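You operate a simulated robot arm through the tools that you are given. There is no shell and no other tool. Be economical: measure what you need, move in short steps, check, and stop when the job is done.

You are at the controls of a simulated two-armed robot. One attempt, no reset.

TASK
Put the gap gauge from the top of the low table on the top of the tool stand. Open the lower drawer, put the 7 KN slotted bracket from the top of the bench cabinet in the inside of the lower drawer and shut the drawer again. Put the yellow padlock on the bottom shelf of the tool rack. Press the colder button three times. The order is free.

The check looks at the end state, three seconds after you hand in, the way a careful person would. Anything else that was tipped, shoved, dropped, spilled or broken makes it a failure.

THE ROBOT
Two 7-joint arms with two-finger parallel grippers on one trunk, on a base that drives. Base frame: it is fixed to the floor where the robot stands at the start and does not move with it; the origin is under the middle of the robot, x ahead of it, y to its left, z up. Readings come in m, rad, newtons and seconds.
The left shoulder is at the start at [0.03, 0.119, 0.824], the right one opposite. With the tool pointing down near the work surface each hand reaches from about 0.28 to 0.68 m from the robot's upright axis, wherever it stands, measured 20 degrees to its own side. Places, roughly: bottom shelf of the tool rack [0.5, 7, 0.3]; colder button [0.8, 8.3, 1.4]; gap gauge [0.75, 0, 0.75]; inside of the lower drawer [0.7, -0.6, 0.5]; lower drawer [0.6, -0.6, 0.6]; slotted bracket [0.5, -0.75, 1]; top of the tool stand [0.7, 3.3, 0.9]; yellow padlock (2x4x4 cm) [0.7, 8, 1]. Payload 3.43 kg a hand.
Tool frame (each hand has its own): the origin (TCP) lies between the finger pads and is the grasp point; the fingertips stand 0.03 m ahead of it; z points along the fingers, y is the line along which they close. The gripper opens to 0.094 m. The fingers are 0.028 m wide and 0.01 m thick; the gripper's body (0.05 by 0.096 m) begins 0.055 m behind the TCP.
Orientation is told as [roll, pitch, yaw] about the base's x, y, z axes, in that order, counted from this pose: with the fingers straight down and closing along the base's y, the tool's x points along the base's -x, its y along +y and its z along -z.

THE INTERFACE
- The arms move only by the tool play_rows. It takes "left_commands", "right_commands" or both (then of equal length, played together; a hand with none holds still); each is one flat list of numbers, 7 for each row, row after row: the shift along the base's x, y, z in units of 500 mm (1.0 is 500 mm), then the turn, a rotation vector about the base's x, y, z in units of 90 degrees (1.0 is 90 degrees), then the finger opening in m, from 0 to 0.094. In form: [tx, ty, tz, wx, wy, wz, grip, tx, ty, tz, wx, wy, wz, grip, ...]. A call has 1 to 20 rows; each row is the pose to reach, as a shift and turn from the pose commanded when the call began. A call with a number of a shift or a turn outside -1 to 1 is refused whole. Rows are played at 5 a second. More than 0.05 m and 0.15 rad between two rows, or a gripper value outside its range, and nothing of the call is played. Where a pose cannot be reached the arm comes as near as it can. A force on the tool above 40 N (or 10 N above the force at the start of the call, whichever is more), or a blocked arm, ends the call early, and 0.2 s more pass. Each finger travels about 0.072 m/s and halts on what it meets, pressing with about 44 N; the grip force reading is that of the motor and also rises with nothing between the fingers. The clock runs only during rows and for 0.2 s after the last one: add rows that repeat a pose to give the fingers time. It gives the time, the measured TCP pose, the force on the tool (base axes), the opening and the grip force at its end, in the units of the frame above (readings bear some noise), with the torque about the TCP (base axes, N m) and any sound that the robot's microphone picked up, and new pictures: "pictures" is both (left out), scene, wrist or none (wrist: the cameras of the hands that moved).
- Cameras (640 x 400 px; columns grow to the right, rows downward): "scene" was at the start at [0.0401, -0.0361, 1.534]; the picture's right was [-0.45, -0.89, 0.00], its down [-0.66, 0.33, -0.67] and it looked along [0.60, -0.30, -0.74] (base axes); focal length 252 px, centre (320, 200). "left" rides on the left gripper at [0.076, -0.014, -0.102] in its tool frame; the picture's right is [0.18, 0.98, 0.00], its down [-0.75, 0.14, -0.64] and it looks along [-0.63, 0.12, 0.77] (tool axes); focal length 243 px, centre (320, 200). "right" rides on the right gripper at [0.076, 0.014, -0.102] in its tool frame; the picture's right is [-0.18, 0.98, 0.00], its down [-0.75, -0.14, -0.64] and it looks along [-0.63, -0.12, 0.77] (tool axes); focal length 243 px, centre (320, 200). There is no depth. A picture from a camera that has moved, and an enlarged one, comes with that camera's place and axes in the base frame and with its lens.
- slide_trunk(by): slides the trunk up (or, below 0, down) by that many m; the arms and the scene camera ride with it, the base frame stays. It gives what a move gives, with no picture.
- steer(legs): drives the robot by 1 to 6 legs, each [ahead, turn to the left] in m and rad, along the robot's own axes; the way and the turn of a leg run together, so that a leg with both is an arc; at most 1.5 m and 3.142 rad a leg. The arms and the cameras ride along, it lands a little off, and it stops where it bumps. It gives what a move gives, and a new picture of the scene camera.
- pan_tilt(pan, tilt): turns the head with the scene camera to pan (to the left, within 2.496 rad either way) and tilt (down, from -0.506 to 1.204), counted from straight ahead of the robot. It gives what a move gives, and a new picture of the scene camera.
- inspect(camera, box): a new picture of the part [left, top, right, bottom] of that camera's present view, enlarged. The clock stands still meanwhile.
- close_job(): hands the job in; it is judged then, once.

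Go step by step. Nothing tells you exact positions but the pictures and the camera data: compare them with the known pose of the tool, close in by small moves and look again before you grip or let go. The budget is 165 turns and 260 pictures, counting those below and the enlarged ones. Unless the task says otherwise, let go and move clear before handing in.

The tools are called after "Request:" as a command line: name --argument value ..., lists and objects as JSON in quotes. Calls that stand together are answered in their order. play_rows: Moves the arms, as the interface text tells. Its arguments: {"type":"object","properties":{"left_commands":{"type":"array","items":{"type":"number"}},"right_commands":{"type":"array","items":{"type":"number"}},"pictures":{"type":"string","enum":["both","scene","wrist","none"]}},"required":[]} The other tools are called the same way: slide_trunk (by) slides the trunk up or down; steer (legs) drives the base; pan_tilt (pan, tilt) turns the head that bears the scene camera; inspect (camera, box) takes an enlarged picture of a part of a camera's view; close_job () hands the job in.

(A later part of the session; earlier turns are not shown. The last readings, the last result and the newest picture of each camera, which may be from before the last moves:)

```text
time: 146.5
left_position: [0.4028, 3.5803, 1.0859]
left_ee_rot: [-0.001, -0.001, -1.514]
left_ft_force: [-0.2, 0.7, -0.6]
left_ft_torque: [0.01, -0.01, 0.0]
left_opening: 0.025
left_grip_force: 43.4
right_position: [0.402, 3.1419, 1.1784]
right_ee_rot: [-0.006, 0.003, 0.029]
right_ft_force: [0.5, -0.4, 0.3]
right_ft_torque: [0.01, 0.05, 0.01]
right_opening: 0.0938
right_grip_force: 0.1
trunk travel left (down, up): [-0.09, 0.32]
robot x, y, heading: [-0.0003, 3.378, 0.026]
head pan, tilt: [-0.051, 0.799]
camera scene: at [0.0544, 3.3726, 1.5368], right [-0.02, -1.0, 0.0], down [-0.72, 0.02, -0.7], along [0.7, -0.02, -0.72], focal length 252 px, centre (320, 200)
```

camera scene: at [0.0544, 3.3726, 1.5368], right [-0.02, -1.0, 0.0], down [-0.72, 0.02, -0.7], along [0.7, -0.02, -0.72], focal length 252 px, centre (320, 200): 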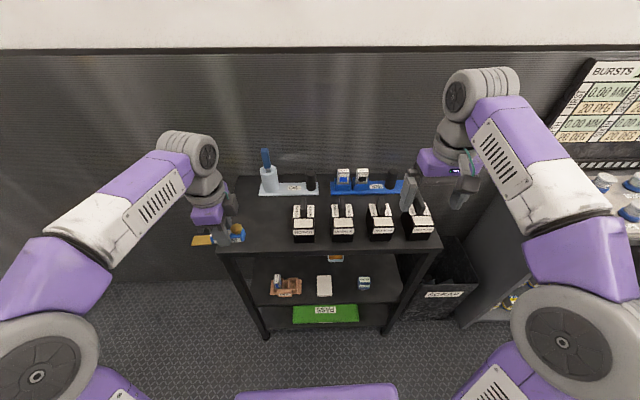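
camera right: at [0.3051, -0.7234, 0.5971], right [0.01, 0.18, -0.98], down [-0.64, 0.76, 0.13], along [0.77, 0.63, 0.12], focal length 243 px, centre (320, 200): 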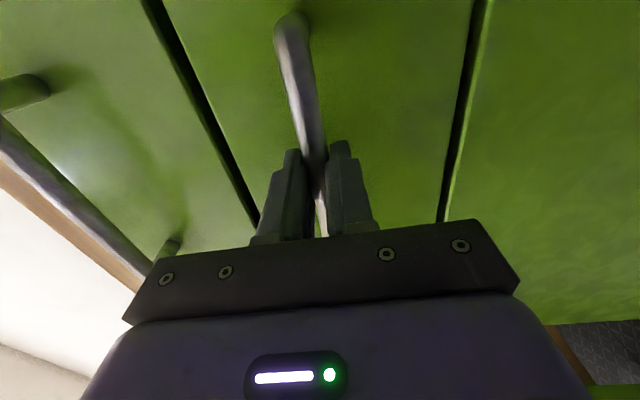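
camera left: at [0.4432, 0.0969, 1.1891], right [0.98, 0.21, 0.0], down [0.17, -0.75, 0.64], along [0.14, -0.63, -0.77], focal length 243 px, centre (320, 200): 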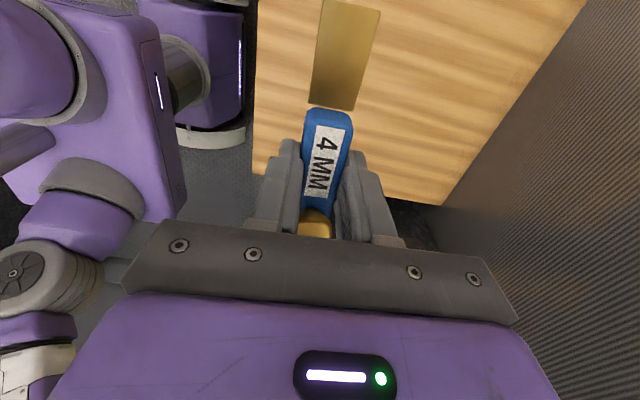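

The stand top is at z ≈ 0.90. I'll move the left hand over the free spot.

Request:
play_rows --left_commands '[0.07, -0.02, -0.01, 0, 0, 0, 0, 0.14, -0.04, -0.02, 0, 0, 0, 0, 0.21, -0.06, -0.03, 0, 0, 0, 0, 0.28, -0.09, -0.05, 0, 0, 0, 0, 0.334, -0.106, -0.07, 0, 0, 0, 0, 0.334, -0.106, -0.07, 0, 0, 0, 0]'

Request:
inspect --camera "scene" --box '[200, 140, 360, 260]'

```text
time: 147.9
left_position: [0.568, 3.5275, 1.0519]
left_ee_rot: [-0.001, 0.0, -1.513]
left_ft_force: [-0.7, 0.3, -0.2]
left_ft_torque: [0.0, 0.02, 0.0]
left_opening: 0.0248
left_grip_force: 44.2
right_position: [0.4006, 3.142, 1.1799]
right_ee_rot: [-0.007, 0.004, 0.029]
right_ft_force: [-0.7, -0.2, -0.4]
right_ft_torque: [0.0, -0.03, -0.01]
right_opening: 0.0937
right_grip_force: 0.0
trunk travel left (down, up): [-0.09, 0.32]
robot x, y, heading: [0.0041, 3.3761, 0.027]
head pan, tilt: [-0.051, 0.799]
camera scene: at [0.0524, 3.3728, 1.537], right [-0.02, -1.0, 0.0], down [-0.72, 0.02, -0.7], along [0.7, -0.02, -0.72], focal length 252 px, centre (320, 200)
camera left: at [0.5501, 3.6027, 1.1544], right [0.97, 0.24, 0.0], down [0.18, -0.74, 0.64], along [0.15, -0.62, -0.77], focal length 243 px, centre (320, 200)
```

scene: 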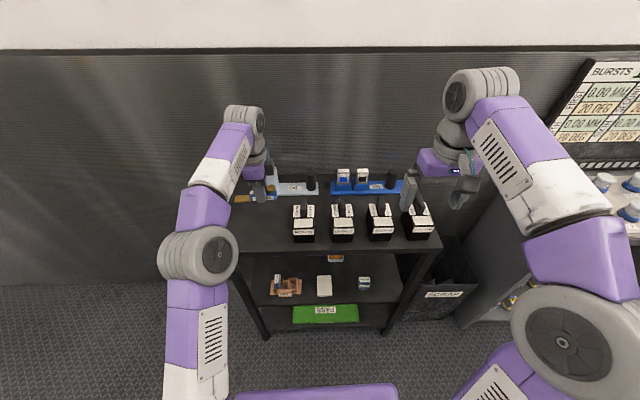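
left: 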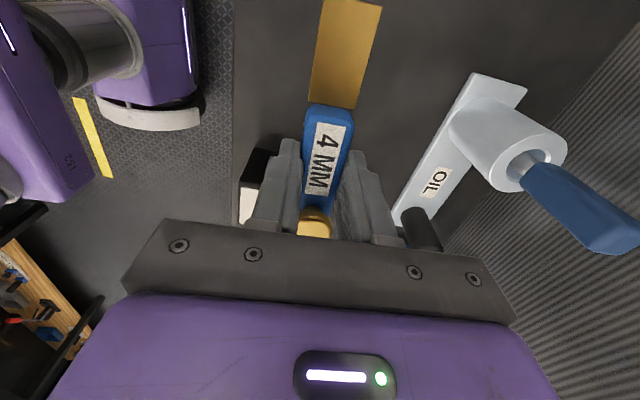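

```text
3.33 times, centred on (280, 200) of scene
camera zoom: at [0.0524, 3.3728, 1.537], right [-0.02, -1.0, 0.0], down [-0.72, 0.02, -0.7], along [0.7, -0.02, -0.72], focal length 840 px, centre (453, 200)
```

zoom: 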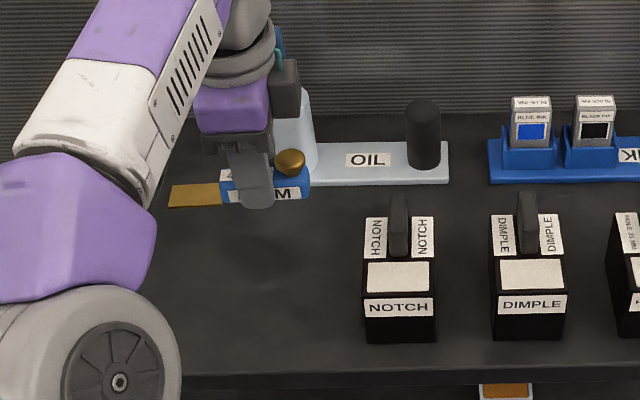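

The spot is clear, with the oil tray starting at x ≈ 0.70. I'll lower gently until the gauge touches.

Request:
play_rows --left_commands '[0, 0, -0.05, 0, 0, 0, 0, 0, 0, -0.1, 0, 0, 0, 0, 0, 0, -0.14, 0, 0, 0, 0, 0, 0, -0.17, 0, 0, 0, 0, 0, 0, -0.18, 0, 0, 0, 0, 0, 0, -0.19, 0, 0, 0, 0, 0, 0, -0.196, 0, 0, 0, 0, 0, 0, -0.202, 0, 0, 0, 0, 0, 0, -0.208, 0, 0, 0, 0, 0, 0, -0.214, 0, 0, 0, 0, 0, 0, -0.22, 0, 0, 0, 0, 0, 0, -0.226, 0, 0, 0, 0, 0, 0, -0.232, 0, 0, 0, 0]'

Request:
inspect --camera "scene" --box '[220, 160, 340, 260]'

```text
time: 150.7
left_position: [0.5687, 3.5286, 0.935]
left_ee_rot: [0.0, -0.001, -1.512]
left_ft_force: [0.1, 1.1, -0.8]
left_ft_torque: [-0.01, -0.01, -0.01]
left_opening: 0.025
left_grip_force: 44.0
right_position: [0.4006, 3.1416, 1.18]
right_ee_rot: [-0.007, 0.003, 0.028]
right_ft_force: [0.9, 0.4, -0.9]
right_ft_torque: [0.0, 0.0, 0.01]
right_opening: 0.0938
right_grip_force: 0.0
trunk travel left (down, up): [-0.09, 0.32]
robot x, y, heading: [-0.0007, 3.3776, 0.033]
head pan, tilt: [-0.051, 0.799]
camera scene: at [0.053, 3.3726, 1.5369], right [-0.02, -1.0, 0.0], down [-0.72, 0.02, -0.7], along [0.7, -0.02, -0.72], focal length 252 px, centre (320, 200)
camera left: at [0.55, 3.6035, 1.0381], right [0.97, 0.24, 0.0], down [0.19, -0.74, 0.64], along [0.15, -0.62, -0.77], focal length 243 px, centre (320, 200)
```

scene: 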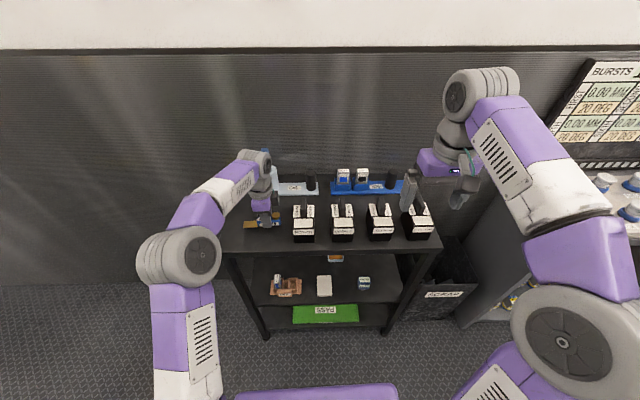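
left: 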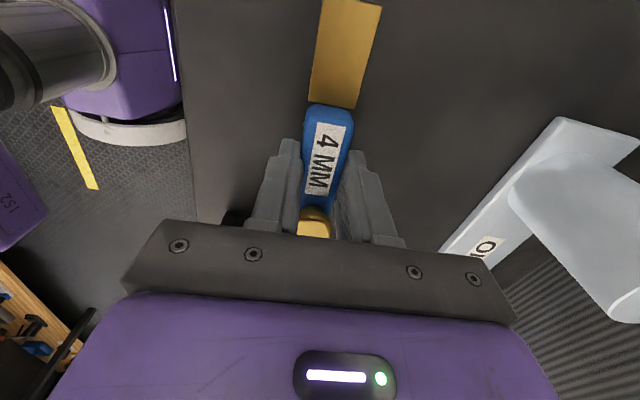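

```text
4.00 times, centred on (280, 210) of scene
camera zoom: at [0.053, 3.3726, 1.5369], right [-0.02, -1.0, 0.0], down [-0.72, 0.02, -0.7], along [0.7, -0.02, -0.72], focal length 1009 px, centre (480, 160)
```

zoom: 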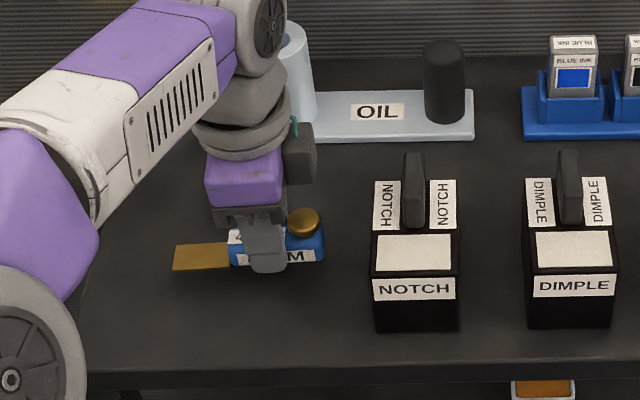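

It hasn't touched yet, so I'll continue in 3 mm steps.

Request:
play_rows --left_commands '[0, 0, -0.006, 0, 0, 0, 0, 0, 0, -0.012, 0, 0, 0, 0, 0, 0, -0.018, 0, 0, 0, 0, 0, 0, -0.024, 0, 0, 0, 0, 0, 0, -0.03, 0, 0, 0, 0, 0, 0, -0.036, 0, 0, 0, 0, 0, 0, -0.042, 0, 0, 0, 0, 0, 0, -0.048, 0, 0, 0, 0, 0, 0, -0.054, 0, 0, 0, 0, 0, 0, -0.06, 0, 0, 0, 0, 0, 0, -0.066, 0, 0, 0, 0, 0, 0, -0.072, 0, 0, 0, 0]'

```text
time: 152.9
left_position: [0.5684, 3.5271, 0.9144]
left_ee_rot: [0.017, -0.004, -1.512]
left_ft_force: [-4.2, 0.8, 13.4]
left_ft_torque: [0.28, 0.37, 0.06]
left_opening: 0.0248
left_grip_force: 43.4
right_position: [0.3997, 3.1412, 1.1793]
right_ee_rot: [-0.007, 0.002, 0.031]
right_ft_force: [0.8, 0.1, -1.1]
right_ft_torque: [0.06, 0.0, 0.0]
right_opening: 0.0942
right_grip_force: 0.0
trunk travel left (down, up): [-0.09, 0.32]
robot x, y, heading: [0.0013, 3.3766, 0.029]
head pan, tilt: [-0.051, 0.799]
stopped in row 11 (left hand): the force on the tool passed its limit at 44 N (the readings are from after the stop); the commanded pose is now the measured one
camera scene: at [0.052, 3.3724, 1.5368], right [-0.02, -1.0, 0.0], down [-0.72, 0.02, -0.7], along [0.7, -0.02, -0.72], focal length 252 px, centre (320, 200)
camera left: at [0.5501, 3.603, 1.0161], right [0.97, 0.24, 0.01], down [0.18, -0.74, 0.65], along [0.17, -0.62, -0.76], focal length 243 px, centre (320, 200)
```

scene: 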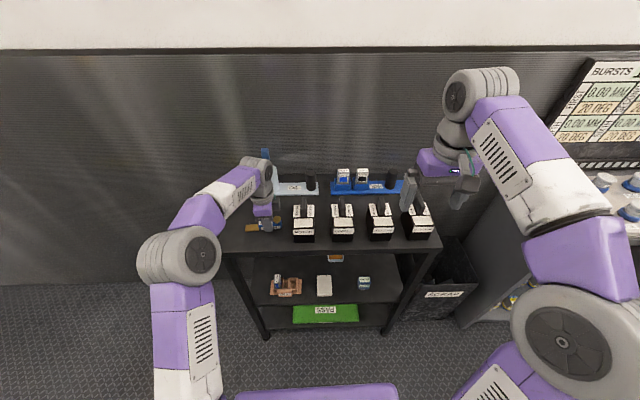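
left: 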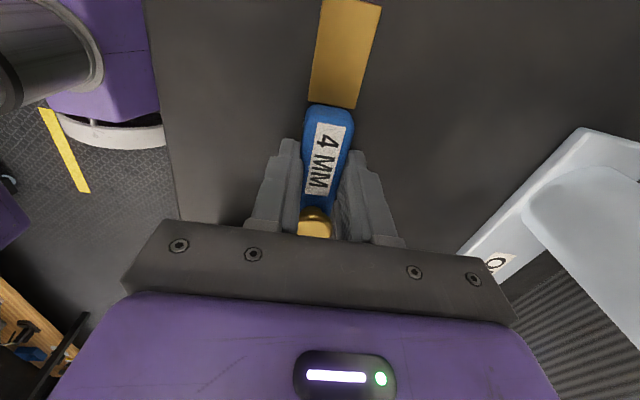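

Contact: the gauge is on the stand top at z ≈ 0.88. I'll open and rise.

Request:
play_rows --left_commands '[0, 0, 0.003, 0, 0, 0, 0.02, 0, 0, 0.003, 0, 0, 0, 0.045, 0, 0, 0.003, 0, 0, 0, 0.055, 0, 0, 0.003, 0, 0, 0, 0.055, 0, 0, 0.05, 0, 0, 0, 0.055, 0, 0, 0.12, 0, 0, 0, 0.055, 0, 0, 0.19, 0, 0, 0, 0.055, 0, 0, 0.26, 0, 0, 0, 0.055, 0, 0, 0.33, 0, 0, 0, 0.055, -0.06, 0.03, 0.39, 0, 0, 0, 0.055, -0.13, 0.05, 0.42, 0, 0, 0, 0.055, -0.2, 0.05, 0.42, 0, 0, 0, 0.055, -0.28, 0.05, 0.42, 0, 0, 0, 0.055, -0.34, 0.05, 0.42, 0, 0, 0, 0.055, -0.34, 0.05, 0.42, 0, 0, 0, 0.055]'

Request:
inspect --camera "scene" --box '[210, 150, 450, 320]'

```text
time: 156.1
left_position: [0.4006, 3.5531, 1.1219]
left_ee_rot: [0.012, -0.002, -1.512]
left_ft_force: [-0.2, 0.8, 0.8]
left_ft_torque: [0.0, 0.01, 0.04]
left_opening: 0.0552
left_grip_force: 0.0
right_position: [0.4001, 3.1418, 1.1799]
right_ee_rot: [-0.006, 0.001, 0.029]
right_ft_force: [0.6, -0.1, -0.2]
right_ft_torque: [-0.04, 0.0, 0.01]
right_opening: 0.094
right_grip_force: 0.1
trunk travel left (down, up): [-0.09, 0.32]
robot x, y, heading: [0.0009, 3.3756, 0.027]
head pan, tilt: [-0.051, 0.799]
camera scene: at [0.0533, 3.3725, 1.5369], right [-0.02, -1.0, 0.0], down [-0.72, 0.02, -0.7], along [0.7, -0.02, -0.72], focal length 252 px, centre (320, 200)
camera left: at [0.3812, 3.6278, 1.2241], right [0.97, 0.24, 0.01], down [0.18, -0.74, 0.65], along [0.17, -0.62, -0.76], focal length 243 px, centre (320, 200)
```

scene: 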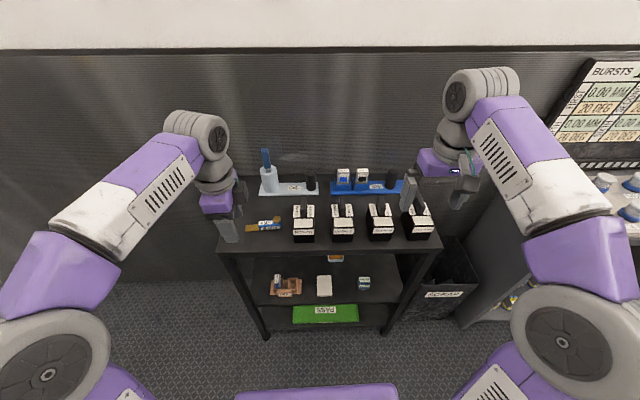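
left: 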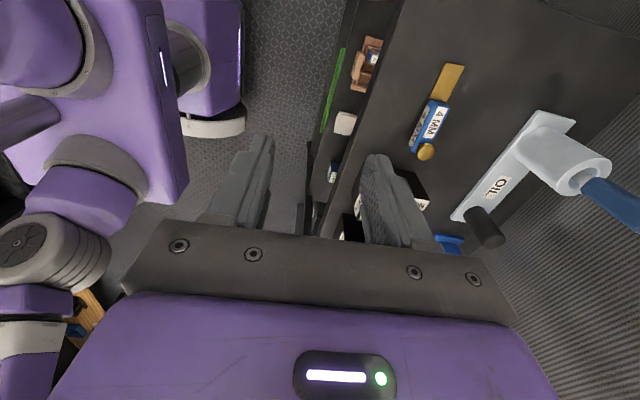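

```text
2.35 times, centred on (330, 235) of scene
camera zoom: at [0.0533, 3.3725, 1.5369], right [-0.02, -1.0, 0.0], down [-0.72, 0.02, -0.7], along [0.7, -0.02, -0.72], focal length 593 px, centre (296, 118)
```

zoom: 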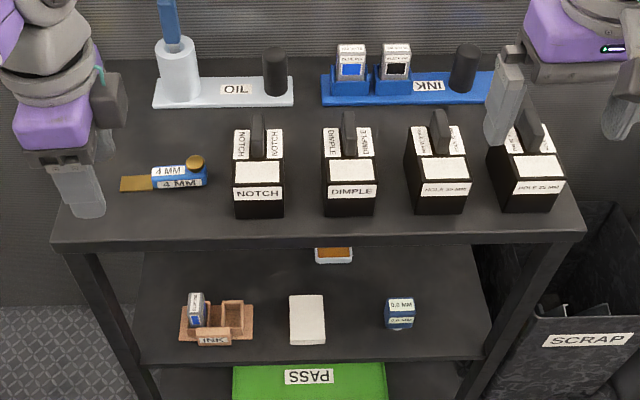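

The gauge is on the stand. I'll back off, turn up the aisle and look ahead.

Request:
steer --legs '[[-0.13, 0], [0, 1.545]]'

Request:
pan_tilt --pan 0.0 --tilt 0.4

Request:
inspect --camera "scene" --box '[200, 40, 480, 240]'

```text
time: 161.1
left_position: [-0.286, 3.7768, 1.1227]
left_ee_rot: [0.012, 0.0, 0.017]
left_ft_force: [-0.2, 0.0, 0.1]
left_ft_torque: [-0.03, -0.05, 0.03]
left_opening: 0.055
left_grip_force: 0.1
right_position: [0.124, 3.76, 1.1784]
right_ee_rot: [-0.008, 0.0, 1.559]
right_ft_force: [-0.8, 0.1, 0.8]
right_ft_torque: [0.02, -0.02, 0.0]
right_opening: 0.0941
right_grip_force: 0.0
trunk travel left (down, up): [-0.09, 0.32]
robot x, y, heading: [-0.1229, 3.3699, 1.555]
head pan, tilt: [-0.051, 0.799]
camera scene: at [-0.1226, 3.4222, 1.5369], right [1.0, -0.06, 0.0], down [-0.05, -0.72, -0.7], along [0.05, 0.7, -0.72], focal length 252 px, centre (320, 200)
```

scene: 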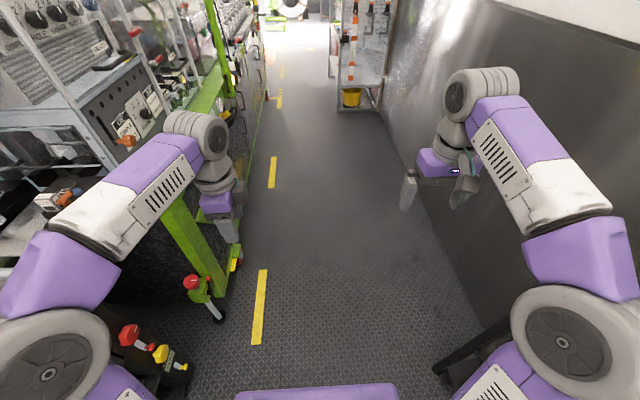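

```text
time: 162.0
left_position: [-0.2875, 3.7771, 1.1231]
left_ee_rot: [0.012, -0.002, 0.017]
left_ft_force: [0.7, -0.9, -0.5]
left_ft_torque: [0.03, 0.01, -0.01]
left_opening: 0.0552
left_grip_force: 0.1
right_position: [0.1237, 3.7601, 1.1795]
right_ee_rot: [-0.006, 0.001, 1.558]
right_ft_force: [-1.1, 0.2, 0.6]
right_ft_torque: [0.01, 0.0, -0.03]
right_opening: 0.094
right_grip_force: 0.1
trunk travel left (down, up): [-0.09, 0.32]
robot x, y, heading: [-0.1263, 3.3752, 1.555]
head pan, tilt: [0.0, 0.4]
camera scene: at [-0.1264, 3.4344, 1.5719], right [1.0, -0.01, 0.0], down [-0.01, -0.39, -0.92], along [0.01, 0.92, -0.39], focal length 252 px, centre (320, 200)
```

scene: 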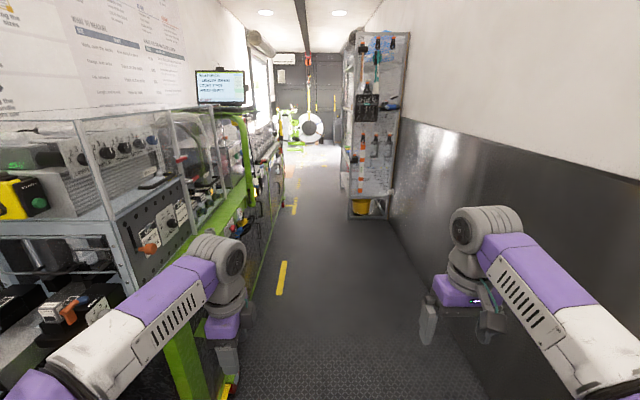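

```text
2.00 times, centred on (340, 140) of scene
camera zoom: at [-0.1264, 3.4344, 1.5719], right [1.0, -0.01, 0.0], down [-0.01, -0.39, -0.92], along [0.01, 0.92, -0.39], focal length 504 px, centre (280, 320)
```

zoom: 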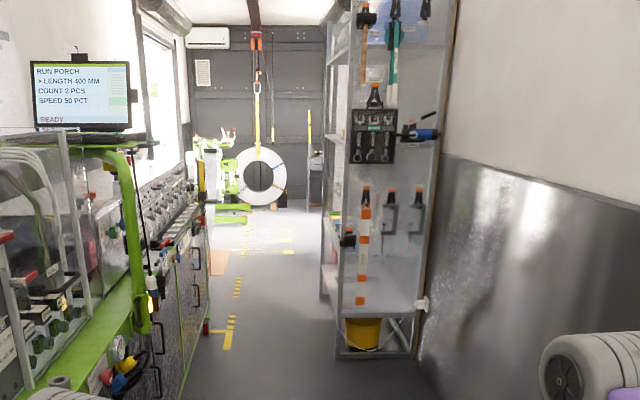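

The metal rack on the right, starting near y = 6.45, is the tool rack. The aisle is clear, so I'll drive 3 m and look again.

Request:
steer --legs '[[1.5, 0.016], [1.5, 0]]'

Request:
inspect --camera "scene" --box '[180, 40, 560, 300]'

```text
time: 176.4
left_position: [-0.2781, 6.7596, 1.123]
left_ee_rot: [0.011, -0.001, 0.038]
left_ft_force: [0.2, 0.5, -0.4]
left_ft_torque: [-0.02, 0.02, -0.03]
left_opening: 0.0546
left_grip_force: 0.1
right_position: [0.1311, 6.7506, 1.1787]
right_ee_rot: [-0.007, 0.002, 1.58]
right_ft_force: [-0.3, 0.8, -0.8]
right_ft_torque: [0.02, -0.06, 0.0]
right_opening: 0.0939
right_grip_force: 0.0
trunk travel left (down, up): [-0.09, 0.32]
robot x, y, heading: [-0.1075, 6.3574, 1.578]
head pan, tilt: [0.0, 0.4]
camera scene: at [-0.1115, 6.4199, 1.572], right [1.0, 0.01, 0.0], down [0.0, -0.39, -0.92], along [-0.01, 0.92, -0.39], focal length 252 px, centre (320, 200)
```

scene: 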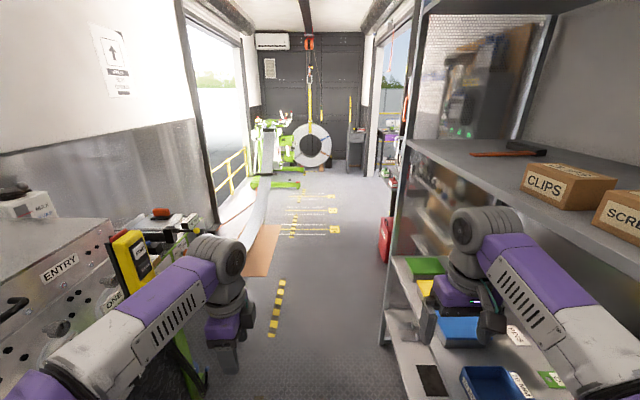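

```text
1.54 times, centred on (370, 170) of scene
camera zoom: at [-0.1115, 6.4199, 1.572], right [1.0, 0.01, 0.0], down [0.0, -0.39, -0.92], along [-0.01, 0.92, -0.39], focal length 388 px, centre (243, 246)
```

zoom: 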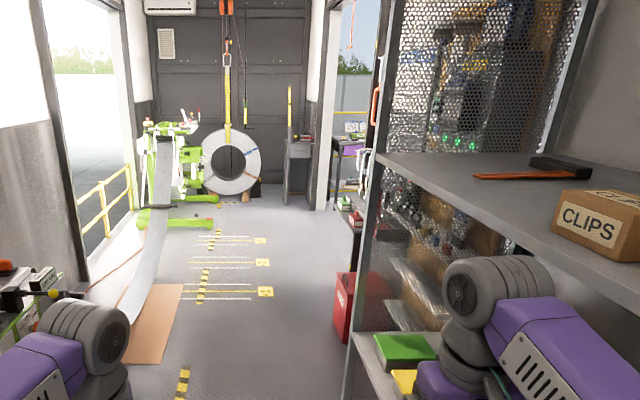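

I'm beside the tool rack. I'll look right at its shelves and at what follows.

Request:
pan_tilt --pan -1.0 --tilt 0.6

Request:
steer --legs '[[1.2, 0]]'

```text
time: 177.7
left_position: [-0.2784, 6.7591, 1.122]
left_ee_rot: [0.011, -0.004, 0.038]
left_ft_force: [0.6, 0.2, -0.1]
left_ft_torque: [0.01, 0.02, 0.0]
left_opening: 0.0547
left_grip_force: 0.2
right_position: [0.1316, 6.7501, 1.1793]
right_ee_rot: [-0.008, 0.002, 1.579]
right_ft_force: [0.3, -0.3, -0.1]
right_ft_torque: [-0.01, 0.04, 0.02]
right_opening: 0.0942
right_grip_force: 0.2
trunk travel left (down, up): [-0.09, 0.32]
robot x, y, heading: [-0.1157, 6.3559, 1.577]
head pan, tilt: [-1.0, 0.6]
camera scene: at [-0.0368, 6.3754, 1.5538], right [0.55, -0.84, 0.0], down [-0.47, -0.31, -0.83], along [0.69, 0.45, -0.56], focal length 252 px, centre (320, 200)
```

scene: 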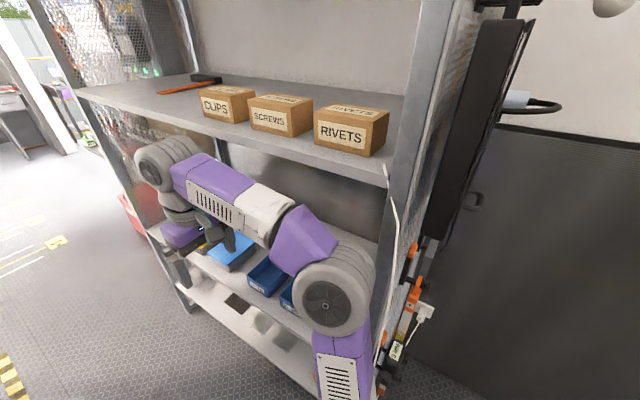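

```text
time: 183.7
left_position: [-0.2907, 7.9477, 1.1223]
left_ee_rot: [0.014, -0.002, 0.044]
left_ft_force: [0.0, 0.6, 0.7]
left_ft_torque: [-0.03, -0.01, 0.0]
left_opening: 0.0548
left_grip_force: 0.1
right_position: [0.1188, 7.9413, 1.1795]
right_ee_rot: [-0.006, 0.002, 1.583]
right_ft_force: [0.1, 0.2, 0.2]
right_ft_torque: [-0.01, -0.01, 0.04]
right_opening: 0.0941
right_grip_force: 0.1
trunk travel left (down, up): [-0.09, 0.32]
robot x, y, heading: [-0.1178, 7.548, 1.578]
head pan, tilt: [-1.0, 0.6]
camera scene: at [-0.048, 7.566, 1.5538], right [0.55, -0.84, 0.0], down [-0.47, -0.31, -0.82], along [0.69, 0.45, -0.57], focal length 252 px, centre (320, 200)
```

scene: 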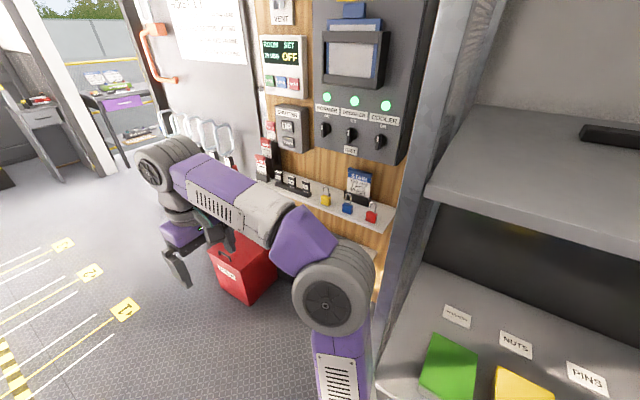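

The control panel with the buttons and the padlock ledge (yellow, blue, red) is ahead-right. I'll enlarge it.

Request:
inspect --camera "scene" --box '[240, 20, 420, 240]'

```text
1.82 times, centred on (330, 130) of scene
camera zoom: at [-0.048, 7.566, 1.5538], right [0.55, -0.84, 0.0], down [-0.47, -0.31, -0.82], along [0.69, 0.45, -0.57], focal length 458 px, centre (302, 327)
```

zoom: 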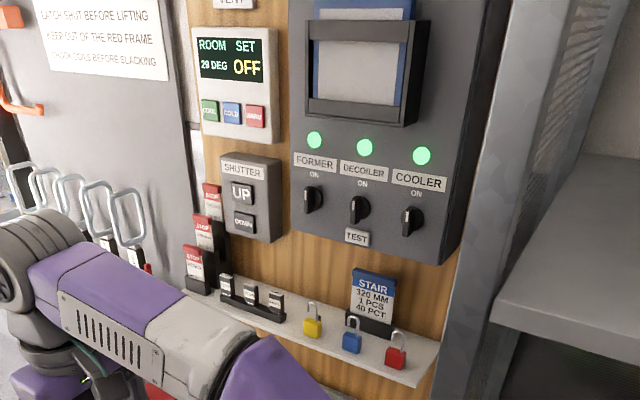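

The yellow padlock is at about [0.7, 8.03, 0.95] and the blue button at about [0.8, 8.31, 1.36]. I'll drive to y ≈ 8.2 and face the panel.

Request:
steer --legs '[[0.65, 0], [0, -1.578]]'

Request:
pan_tilt --pan 0.0 --tilt 0.4

Request:
inspect --camera "scene" --box '[230, 110, 410, 330]'

```text
time: 191.1
left_position: [0.2722, 8.3695, 1.1223]
left_ee_rot: [0.012, -0.002, -1.526]
left_ft_force: [-0.4, 0.0, -0.1]
left_ft_torque: [-0.01, 0.0, 0.03]
left_opening: 0.0549
left_grip_force: 0.0
right_position: [0.266, 7.9594, 1.1808]
right_ee_rot: [-0.006, 0.001, 0.016]
right_ft_force: [0.4, -0.4, -0.4]
right_ft_torque: [0.05, 0.01, 0.0]
right_opening: 0.0941
right_grip_force: 0.1
trunk travel left (down, up): [-0.09, 0.32]
robot x, y, heading: [-0.1257, 8.2013, 0.013]
head pan, tilt: [-1.0, 0.6]
camera scene: at [-0.1106, 8.1255, 1.5538], right [-0.84, -0.55, 0.0], down [-0.31, 0.47, -0.83], along [0.45, -0.69, -0.56], focal length 252 px, centre (320, 200)
```

scene: 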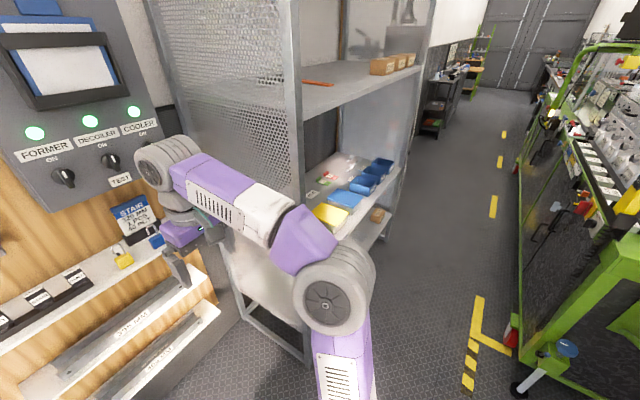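

```text
time: 192.4
left_position: [0.271, 8.3717, 1.1224]
left_ee_rot: [0.01, -0.001, -1.528]
left_ft_force: [0.3, 1.0, 0.0]
left_ft_torque: [0.0, 0.01, -0.03]
left_opening: 0.0548
left_grip_force: 0.0
right_position: [0.2652, 7.9596, 1.1798]
right_ee_rot: [-0.007, 0.002, 0.015]
right_ft_force: [-0.2, 0.2, -0.2]
right_ft_torque: [0.02, 0.01, -0.01]
right_opening: 0.094
right_grip_force: 0.0
trunk travel left (down, up): [-0.09, 0.32]
robot x, y, heading: [-0.1314, 8.2021, 0.016]
head pan, tilt: [0.0, 0.4]
camera scene: at [-0.0666, 8.2004, 1.572], right [0.01, -1.0, 0.0], down [-0.39, 0.0, -0.92], along [0.92, 0.01, -0.39], focal length 252 px, centre (320, 200)
```

scene: 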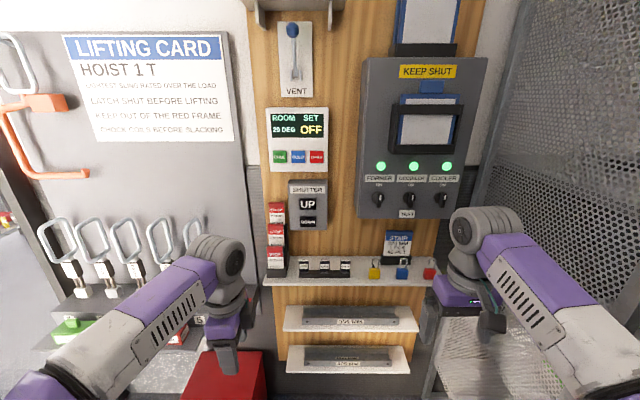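

```text
1.82 times, centred on (320, 220) of scene
camera zoom: at [-0.0666, 8.2004, 1.572], right [0.01, -1.0, 0.0], down [-0.39, 0.0, -0.92], along [0.92, 0.01, -0.39], focal length 458 px, centre (320, 164)
```

zoom: 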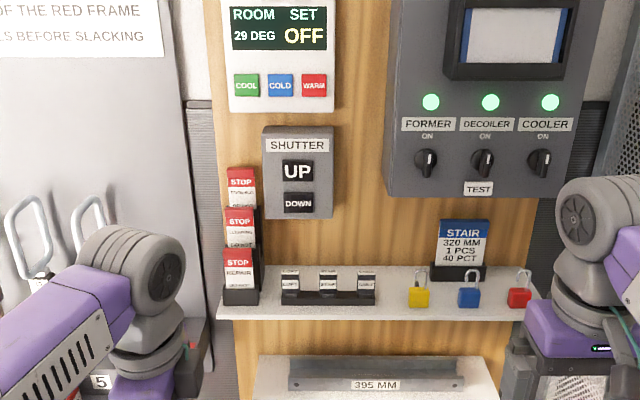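

Request:
inspect --camera "scene" --box '[262, 105, 332, 170]'

Request:
inspect --camera "scene" --box '[350, 220, 450, 300]'

```text
6.15 times, centred on (297, 138) of scene
camera zoom: at [-0.0666, 8.2004, 1.572], right [0.01, -1.0, 0.0], down [-0.39, 0.0, -0.92], along [0.92, 0.01, -0.39], focal length 1552 px, centre (462, 585)
```

zoom: 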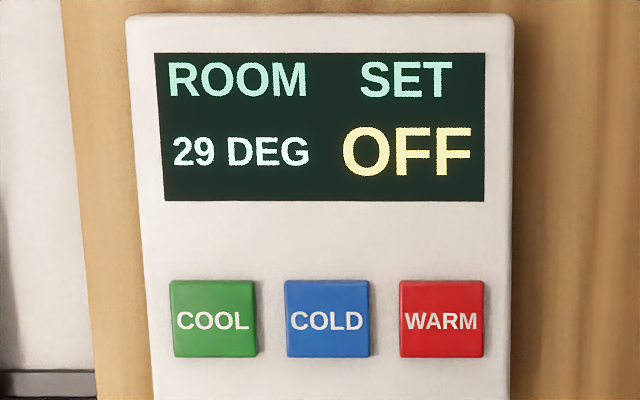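

```text
5.00 times, centred on (400, 260) of scene
camera zoom: at [-0.0666, 8.2004, 1.572], right [0.01, -1.0, 0.0], down [-0.39, 0.0, -0.92], along [0.92, 0.01, -0.39], focal length 1261 px, centre (-80, -100)
```

zoom: 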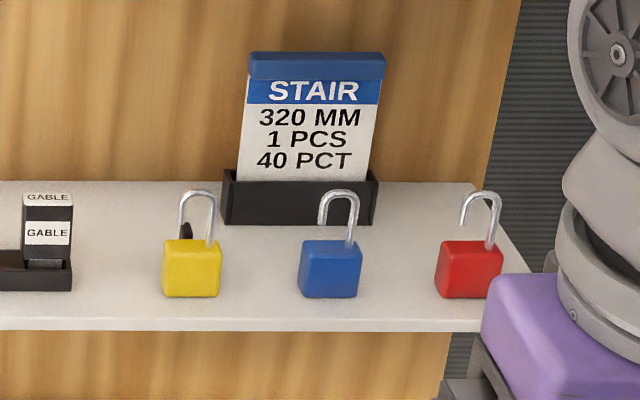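

The COLD (blue) button at about [0.766, 8.28, 1.374] is the colder one, and the yellow padlock is the leftmost. I'll raise the trunk and turn the left hand, closed, to point forward.

Request:
slide_trunk --by 0.25

Request:
play_rows --left_commands '[0.02, -0.016, 0, 0, -0.0909, 0, 0.03, 0.04, -0.032, 0, 0, -0.1818, 0, 0, 0.06, -0.049, 0, 0, -0.2727, 0, 0, 0.08, -0.065, 0, 0, -0.3636, 0, 0, 0.1, -0.08, 0, 0, -0.4545, 0, 0, 0.12, -0.097, 0, 0, -0.5454, 0, 0, 0.15, -0.113, 0, 0, -0.6363, 0, 0, 0.18, -0.13, 0, 0, -0.7272, 0, 0, 0.22, -0.146, 0, 0, -0.8181, 0, 0, 0.26, -0.162, 0, 0, -0.909, 0, 0, 0.3, -0.18, 0, 0, -1.0, 0, 0, 0.3, -0.18, 0, 0, -1.0, 0, 0]'

```text
time: 195.0
left_position: [0.2714, 8.3706, 1.3721]
left_ee_rot: [0.014, -0.002, -1.528]
left_ft_force: [-0.1, 0.0, 0.3]
left_ft_torque: [-0.02, 0.05, 0.0]
left_opening: 0.055
left_grip_force: 0.1
right_position: [0.2654, 7.9605, 1.4298]
right_ee_rot: [-0.006, 0.003, 0.014]
right_ft_force: [-0.7, -0.4, -0.8]
right_ft_torque: [-0.01, 0.02, 0.02]
right_opening: 0.0942
right_grip_force: 0.1
trunk travel left (down, up): [-0.34, 0.07]
robot x, y, heading: [-0.1287, 8.2021, 0.017]
head pan, tilt: [0.0, 0.4]
```

```text
time: 197.6
left_position: [0.4213, 8.28, 1.372]
left_ee_rot: [1.584, -0.044, -1.572]
left_ft_force: [-0.3, 0.1, -0.4]
left_ft_torque: [-0.01, 0.06, -0.03]
left_opening: 0.0
left_grip_force: 33.1
right_position: [0.2644, 7.9607, 1.4293]
right_ee_rot: [-0.008, 0.0, 0.015]
right_ft_force: [-0.4, 0.5, 0.0]
right_ft_torque: [0.04, -0.01, 0.0]
right_opening: 0.0942
right_grip_force: 0.0
trunk travel left (down, up): [-0.34, 0.07]
robot x, y, heading: [-0.1259, 8.2014, 0.015]
head pan, tilt: [0.0, 0.4]
camera scene: at [-0.0678, 8.2008, 1.8221], right [0.01, -1.0, 0.0], down [-0.39, 0.0, -0.92], along [0.92, 0.01, -0.39], focal length 252 px, centre (320, 200)
camera left: at [0.3196, 8.3556, 1.3531], right [-0.01, 0.23, 0.97], down [-0.65, -0.75, 0.17], along [0.76, -0.63, 0.16], focal length 243 px, centre (320, 200)
```

scene: 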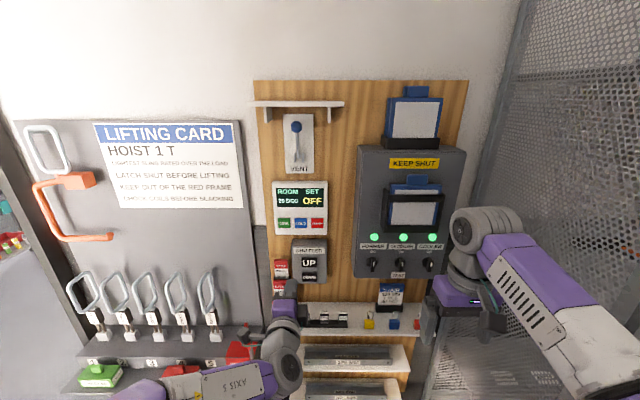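
left: 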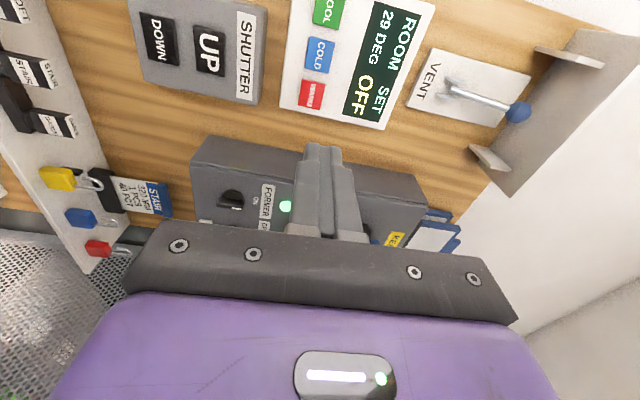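

The button checks out at [0.766, 8.285, 1.376] from both cameras. I'll drive forward 0.2 m.

Request:
steer --legs '[[0.2, 0]]'

Request:
inspect --camera "left" --box '[0, 0, 640, 400]'

```text
time: 199.2
left_position: [0.6207, 8.2826, 1.3719]
left_ee_rot: [1.583, -0.043, -1.572]
left_ft_force: [-0.9, -0.5, -0.1]
left_ft_torque: [-0.03, 0.01, -0.01]
left_opening: 0.0001
left_grip_force: 32.8
right_position: [0.4647, 7.9629, 1.4289]
right_ee_rot: [-0.008, 0.002, 0.014]
right_ft_force: [-0.3, -0.8, 0.2]
right_ft_torque: [0.0, 0.02, 0.01]
right_opening: 0.0941
right_grip_force: 0.0
trunk travel left (down, up): [-0.34, 0.07]
robot x, y, heading: [0.0706, 8.2016, 0.017]
head pan, tilt: [0.0, 0.4]
camera scene: at [0.1322, 8.203, 1.822], right [0.01, -1.0, 0.0], down [-0.39, 0.0, -0.92], along [0.92, 0.01, -0.39], focal length 252 px, centre (320, 200)
```

scene: 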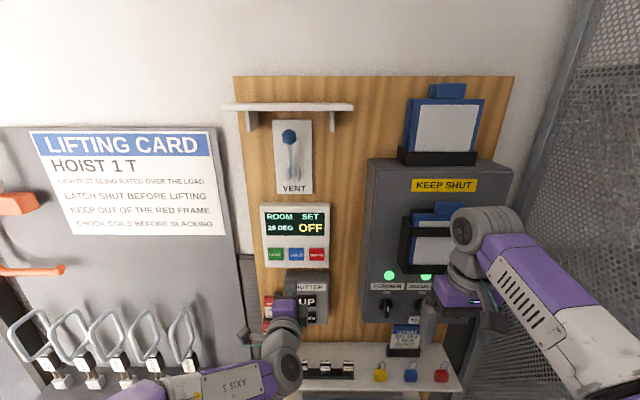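

```text
1.00 times, centred on (320, 200) of left (not enlarged: the box is as wide or as high as the picture)
camera zoom: at [0.519, 8.3582, 1.3532], right [-0.01, 0.23, 0.97], down [-0.65, -0.75, 0.17], along [0.76, -0.63, 0.16], focal length 243 px, centre (320, 200)
```

zoom: 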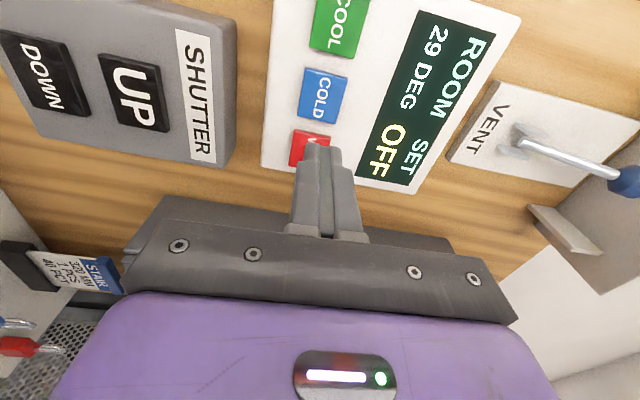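

The hand lines up with COLD. I'll approach and advance in small steps to find the contact point.

Request:
play_rows --left_commands '[0.06, 0.006, 0.01, 0, 0, 0, 0, 0.12, 0.006, 0.01, 0, 0, 0, 0, 0.17, 0.006, 0.01, 0, 0, 0, 0, 0.19, 0.006, 0.01, 0, 0, 0, 0, 0.2, 0.006, 0.01, 0, 0, 0, 0, 0.21, 0.006, 0.01, 0, 0, 0, 0]'

```text
time: 200.6
left_position: [0.7256, 8.2847, 1.376]
left_ee_rot: [1.583, -0.044, -1.572]
left_ft_force: [-0.3, -0.2, 0.0]
left_ft_torque: [0.03, 0.01, 0.03]
left_opening: 0.0
left_grip_force: 32.9
right_position: [0.4633, 7.9639, 1.4303]
right_ee_rot: [-0.008, 0.001, 0.014]
right_ft_force: [-0.4, -0.3, 0.7]
right_ft_torque: [-0.02, 0.0, 0.0]
right_opening: 0.0936
right_grip_force: 0.1
trunk travel left (down, up): [-0.34, 0.07]
robot x, y, heading: [0.0705, 8.2036, 0.011]
head pan, tilt: [0.0, 0.4]
camera scene: at [0.1322, 8.203, 1.822], right [0.01, -1.0, 0.0], down [-0.39, 0.0, -0.92], along [0.92, 0.01, -0.39], focal length 252 px, centre (320, 200)
camera left: at [0.6239, 8.3616, 1.358], right [-0.01, 0.23, 0.97], down [-0.65, -0.75, 0.17], along [0.76, -0.63, 0.15], focal length 243 px, centre (320, 200)
```

scene: 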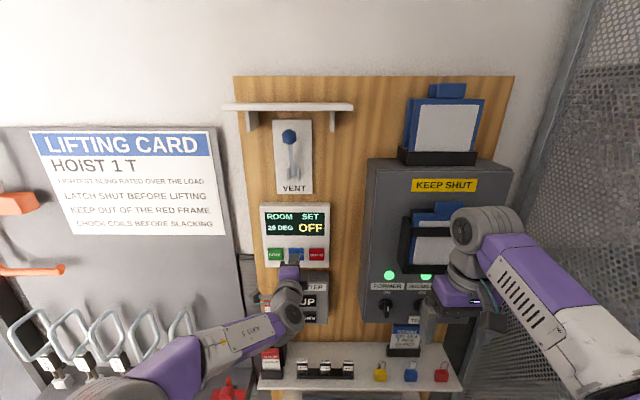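
left: 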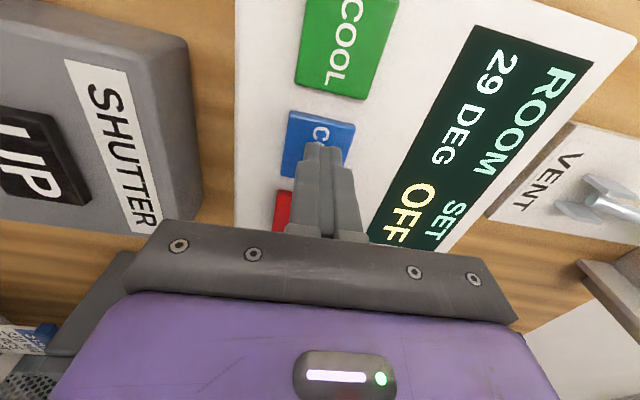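

The tip is over COLD, so I'll press in 2 mm steps.

Request:
play_rows --left_commands '[0.006, 0, 0, 0, 0, 0, 0, 0.012, 0, 0, 0, 0, 0, 0, 0.018, 0, 0, 0, 0, 0, 0, 0.022, 0, 0, 0, 0, 0, 0, 0.026, 0, 0, 0, 0, 0, 0]'

```text
time: 201.8
left_position: [0.7382, 8.2859, 1.3774]
left_ee_rot: [1.582, -0.044, -1.573]
left_ft_force: [-1.8, -0.3, -0.5]
left_ft_torque: [-0.02, 0.03, 0.04]
left_opening: 0.0004
left_grip_force: 33.0
right_position: [0.4635, 7.9614, 1.4298]
right_ee_rot: [-0.006, 0.001, 0.013]
right_ft_force: [-0.2, 0.1, -0.3]
right_ft_torque: [0.01, -0.04, -0.01]
right_opening: 0.0942
right_grip_force: 0.0
trunk travel left (down, up): [-0.34, 0.07]
robot x, y, heading: [0.0727, 8.2044, 0.008]
head pan, tilt: [0.0, 0.4]
heard: click
camera scene: at [0.1314, 8.2031, 1.822], right [0.01, -1.0, 0.0], down [-0.39, -0.01, -0.92], along [0.92, 0.01, -0.39], focal length 252 px, centre (320, 200)
camera left: at [0.6363, 8.3614, 1.3584], right [-0.01, 0.23, 0.97], down [-0.65, -0.75, 0.17], along [0.76, -0.63, 0.16], focal length 243 px, centre (320, 200)
```

scene: 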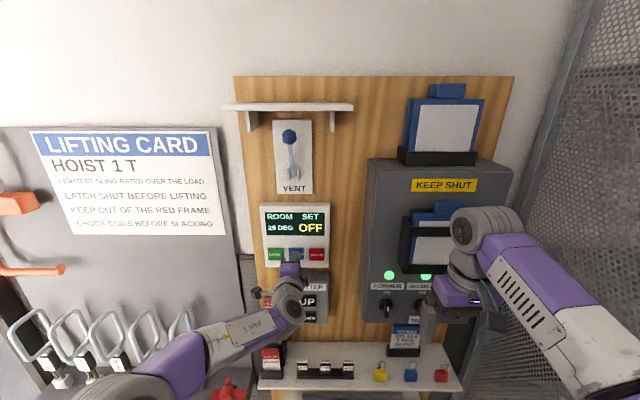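
left: 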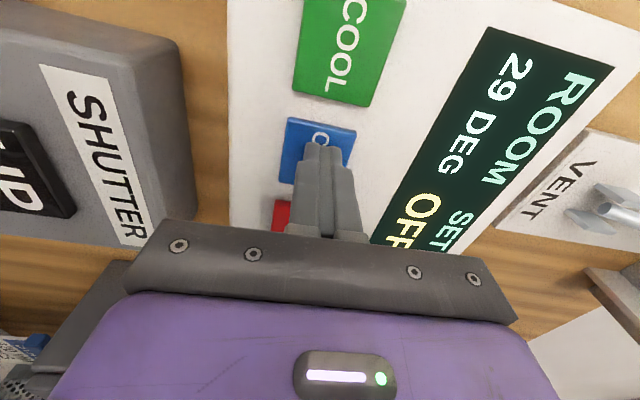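

I heard one click: press one. I'll back off 13 mm and see whether releasing makes a sound.

Request:
play_rows --left_commands '[-0.013, 0, 0, 0, 0, 0, 0, -0.026, 0, 0, 0, 0, 0, 0, -0.026, 0, 0, 0, 0, 0, 0]' --pictures "scene"

Request:
play_rows --left_commands '[0.008, 0, 0, 0, 0, 0, 0, 0.014, 0, 0, 0, 0, 0, 0, 0.02, 0, 0, 0, 0, 0, 0, 0.026, 0, 0, 0, 0, 0, 0]' --pictures "scene"

```text
time: 202.6
left_position: [0.7262, 8.2862, 1.377]
left_ee_rot: [1.583, -0.043, -1.572]
left_ft_force: [0.2, -1.3, 0.1]
left_ft_torque: [0.0, 0.04, 0.0]
left_opening: 0.0
left_grip_force: 32.9
right_position: [0.4638, 7.9621, 1.4297]
right_ee_rot: [-0.007, 0.001, 0.014]
right_ft_force: [0.1, -0.5, 0.2]
right_ft_torque: [-0.02, -0.01, -0.03]
right_opening: 0.0939
right_grip_force: 0.0
trunk travel left (down, up): [-0.34, 0.07]
robot x, y, heading: [0.0669, 8.2063, 0.012]
head pan, tilt: [0.0, 0.4]
camera scene: at [0.1324, 8.2029, 1.822], right [0.01, -1.0, 0.0], down [-0.39, 0.0, -0.92], along [0.92, 0.01, -0.39], focal length 252 px, centre (320, 200)
```

scene: 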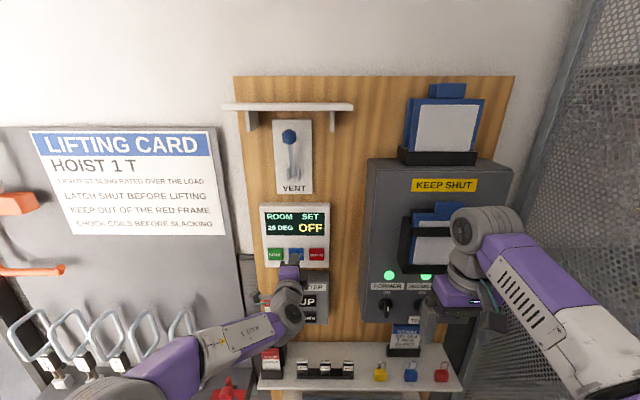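

```text
time: 203.6
left_position: [0.7376, 8.2857, 1.3788]
left_ee_rot: [1.582, -0.043, -1.572]
left_ft_force: [-3.5, 1.0, -0.7]
left_ft_torque: [-0.01, 0.03, 0.07]
left_opening: 0.0
left_grip_force: 33.3
right_position: [0.4639, 7.9623, 1.4296]
right_ee_rot: [-0.007, 0.004, 0.014]
right_ft_force: [0.4, 0.3, 0.8]
right_ft_torque: [0.0, 0.02, 0.0]
right_opening: 0.0938
right_grip_force: 0.1
trunk travel left (down, up): [-0.34, 0.07]
robot x, y, heading: [0.069, 8.2031, 0.011]
head pan, tilt: [0.0, 0.4]
heard: click
camera scene: at [0.1313, 8.2032, 1.822], right [0.01, -1.0, 0.0], down [-0.39, -0.01, -0.92], along [0.92, 0.01, -0.39], focal length 252 px, centre (320, 200)
```

scene: 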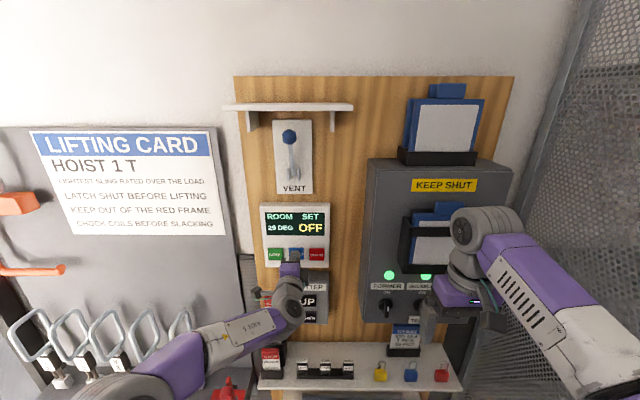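

Release was silent and the second press clicked once. Now I'll back off and make the third press.

Request:
play_rows --left_commands '[-0.013, 0, 0, 0, 0, 0, 0, -0.026, 0, 0, 0, 0, 0, 0, -0.026, 0, 0, 0, 0, 0, 0]' --pictures "none"

Request:
play_rows --left_commands '[0.008, 0, 0, 0, 0, 0, 0, 0.014, 0, 0, 0, 0, 0, 0, 0.02, 0, 0, 0, 0, 0, 0, 0.026, 0, 0, 0, 0, 0, 0]' --pictures "none"

Request:
play_rows --left_commands '[-0.02, 0, 0, 0, 0, 0, 0, -0.04, 0, 0, 0, 0, 0, 0, -0.1, 0, 0, 0, 0, 0, 0, -0.16, 0, 0, 0, 0, 0, 0, -0.2, 0, 0, 0, 0, 0, 0]'

```text
time: 204.4
left_position: [0.7259, 8.2858, 1.3782]
left_ee_rot: [1.583, -0.044, -1.573]
left_ft_force: [-0.4, 0.3, -0.3]
left_ft_torque: [-0.01, 0.01, -0.02]
left_opening: 0.0
left_grip_force: 33.1
right_position: [0.4643, 7.9623, 1.4297]
right_ee_rot: [-0.006, 0.003, 0.015]
right_ft_force: [-0.1, 0.2, 0.2]
right_ft_torque: [0.0, 0.0, 0.01]
right_opening: 0.0941
right_grip_force: 0.1
trunk travel left (down, up): [-0.34, 0.07]
robot x, y, heading: [0.0708, 8.1983, 0.016]
head pan, tilt: [0.0, 0.4]
```

```text
time: 205.4
left_position: [0.7378, 8.2851, 1.3775]
left_ee_rot: [1.583, -0.043, -1.574]
left_ft_force: [-3.2, 1.1, -0.8]
left_ft_torque: [-0.05, 0.02, 0.05]
left_opening: 0.0
left_grip_force: 32.9
right_position: [0.4629, 7.9632, 1.4298]
right_ee_rot: [-0.007, 0.001, 0.014]
right_ft_force: [-1.1, -0.7, 0.1]
right_ft_torque: [-0.01, 0.01, -0.03]
right_opening: 0.0942
right_grip_force: 0.1
trunk travel left (down, up): [-0.34, 0.07]
robot x, y, heading: [0.0685, 8.1999, 0.014]
head pan, tilt: [0.0, 0.4]
heard: click
```

```text
time: 206.6
left_position: [0.6375, 8.2852, 1.3764]
left_ee_rot: [1.583, -0.043, -1.57]
left_ft_force: [0.3, -0.4, -0.2]
left_ft_torque: [-0.01, 0.02, 0.02]
left_opening: 0.0001
left_grip_force: 33.4
right_position: [0.4637, 7.9624, 1.4294]
right_ee_rot: [-0.008, 0.001, 0.013]
right_ft_force: [-0.4, 0.5, 0.0]
right_ft_torque: [-0.02, -0.04, 0.0]
right_opening: 0.0939
right_grip_force: 0.1
trunk travel left (down, up): [-0.34, 0.07]
robot x, y, heading: [0.0696, 8.2044, 0.016]
head pan, tilt: [0.0, 0.4]
camera scene: at [0.1314, 8.203, 1.822], right [0.01, -1.0, 0.0], down [-0.39, 0.0, -0.92], along [0.92, 0.01, -0.39], focal length 252 px, centre (320, 200)
camera left: at [0.5361, 8.3615, 1.358], right [-0.01, 0.23, 0.97], down [-0.65, -0.75, 0.17], along [0.76, -0.63, 0.16], focal length 243 px, centre (320, 200)
```

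scene: 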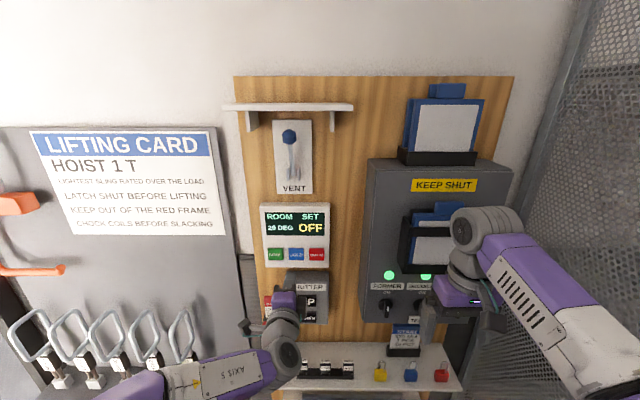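
left: 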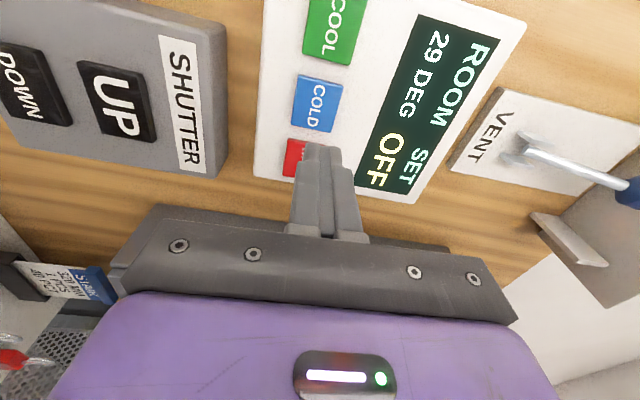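

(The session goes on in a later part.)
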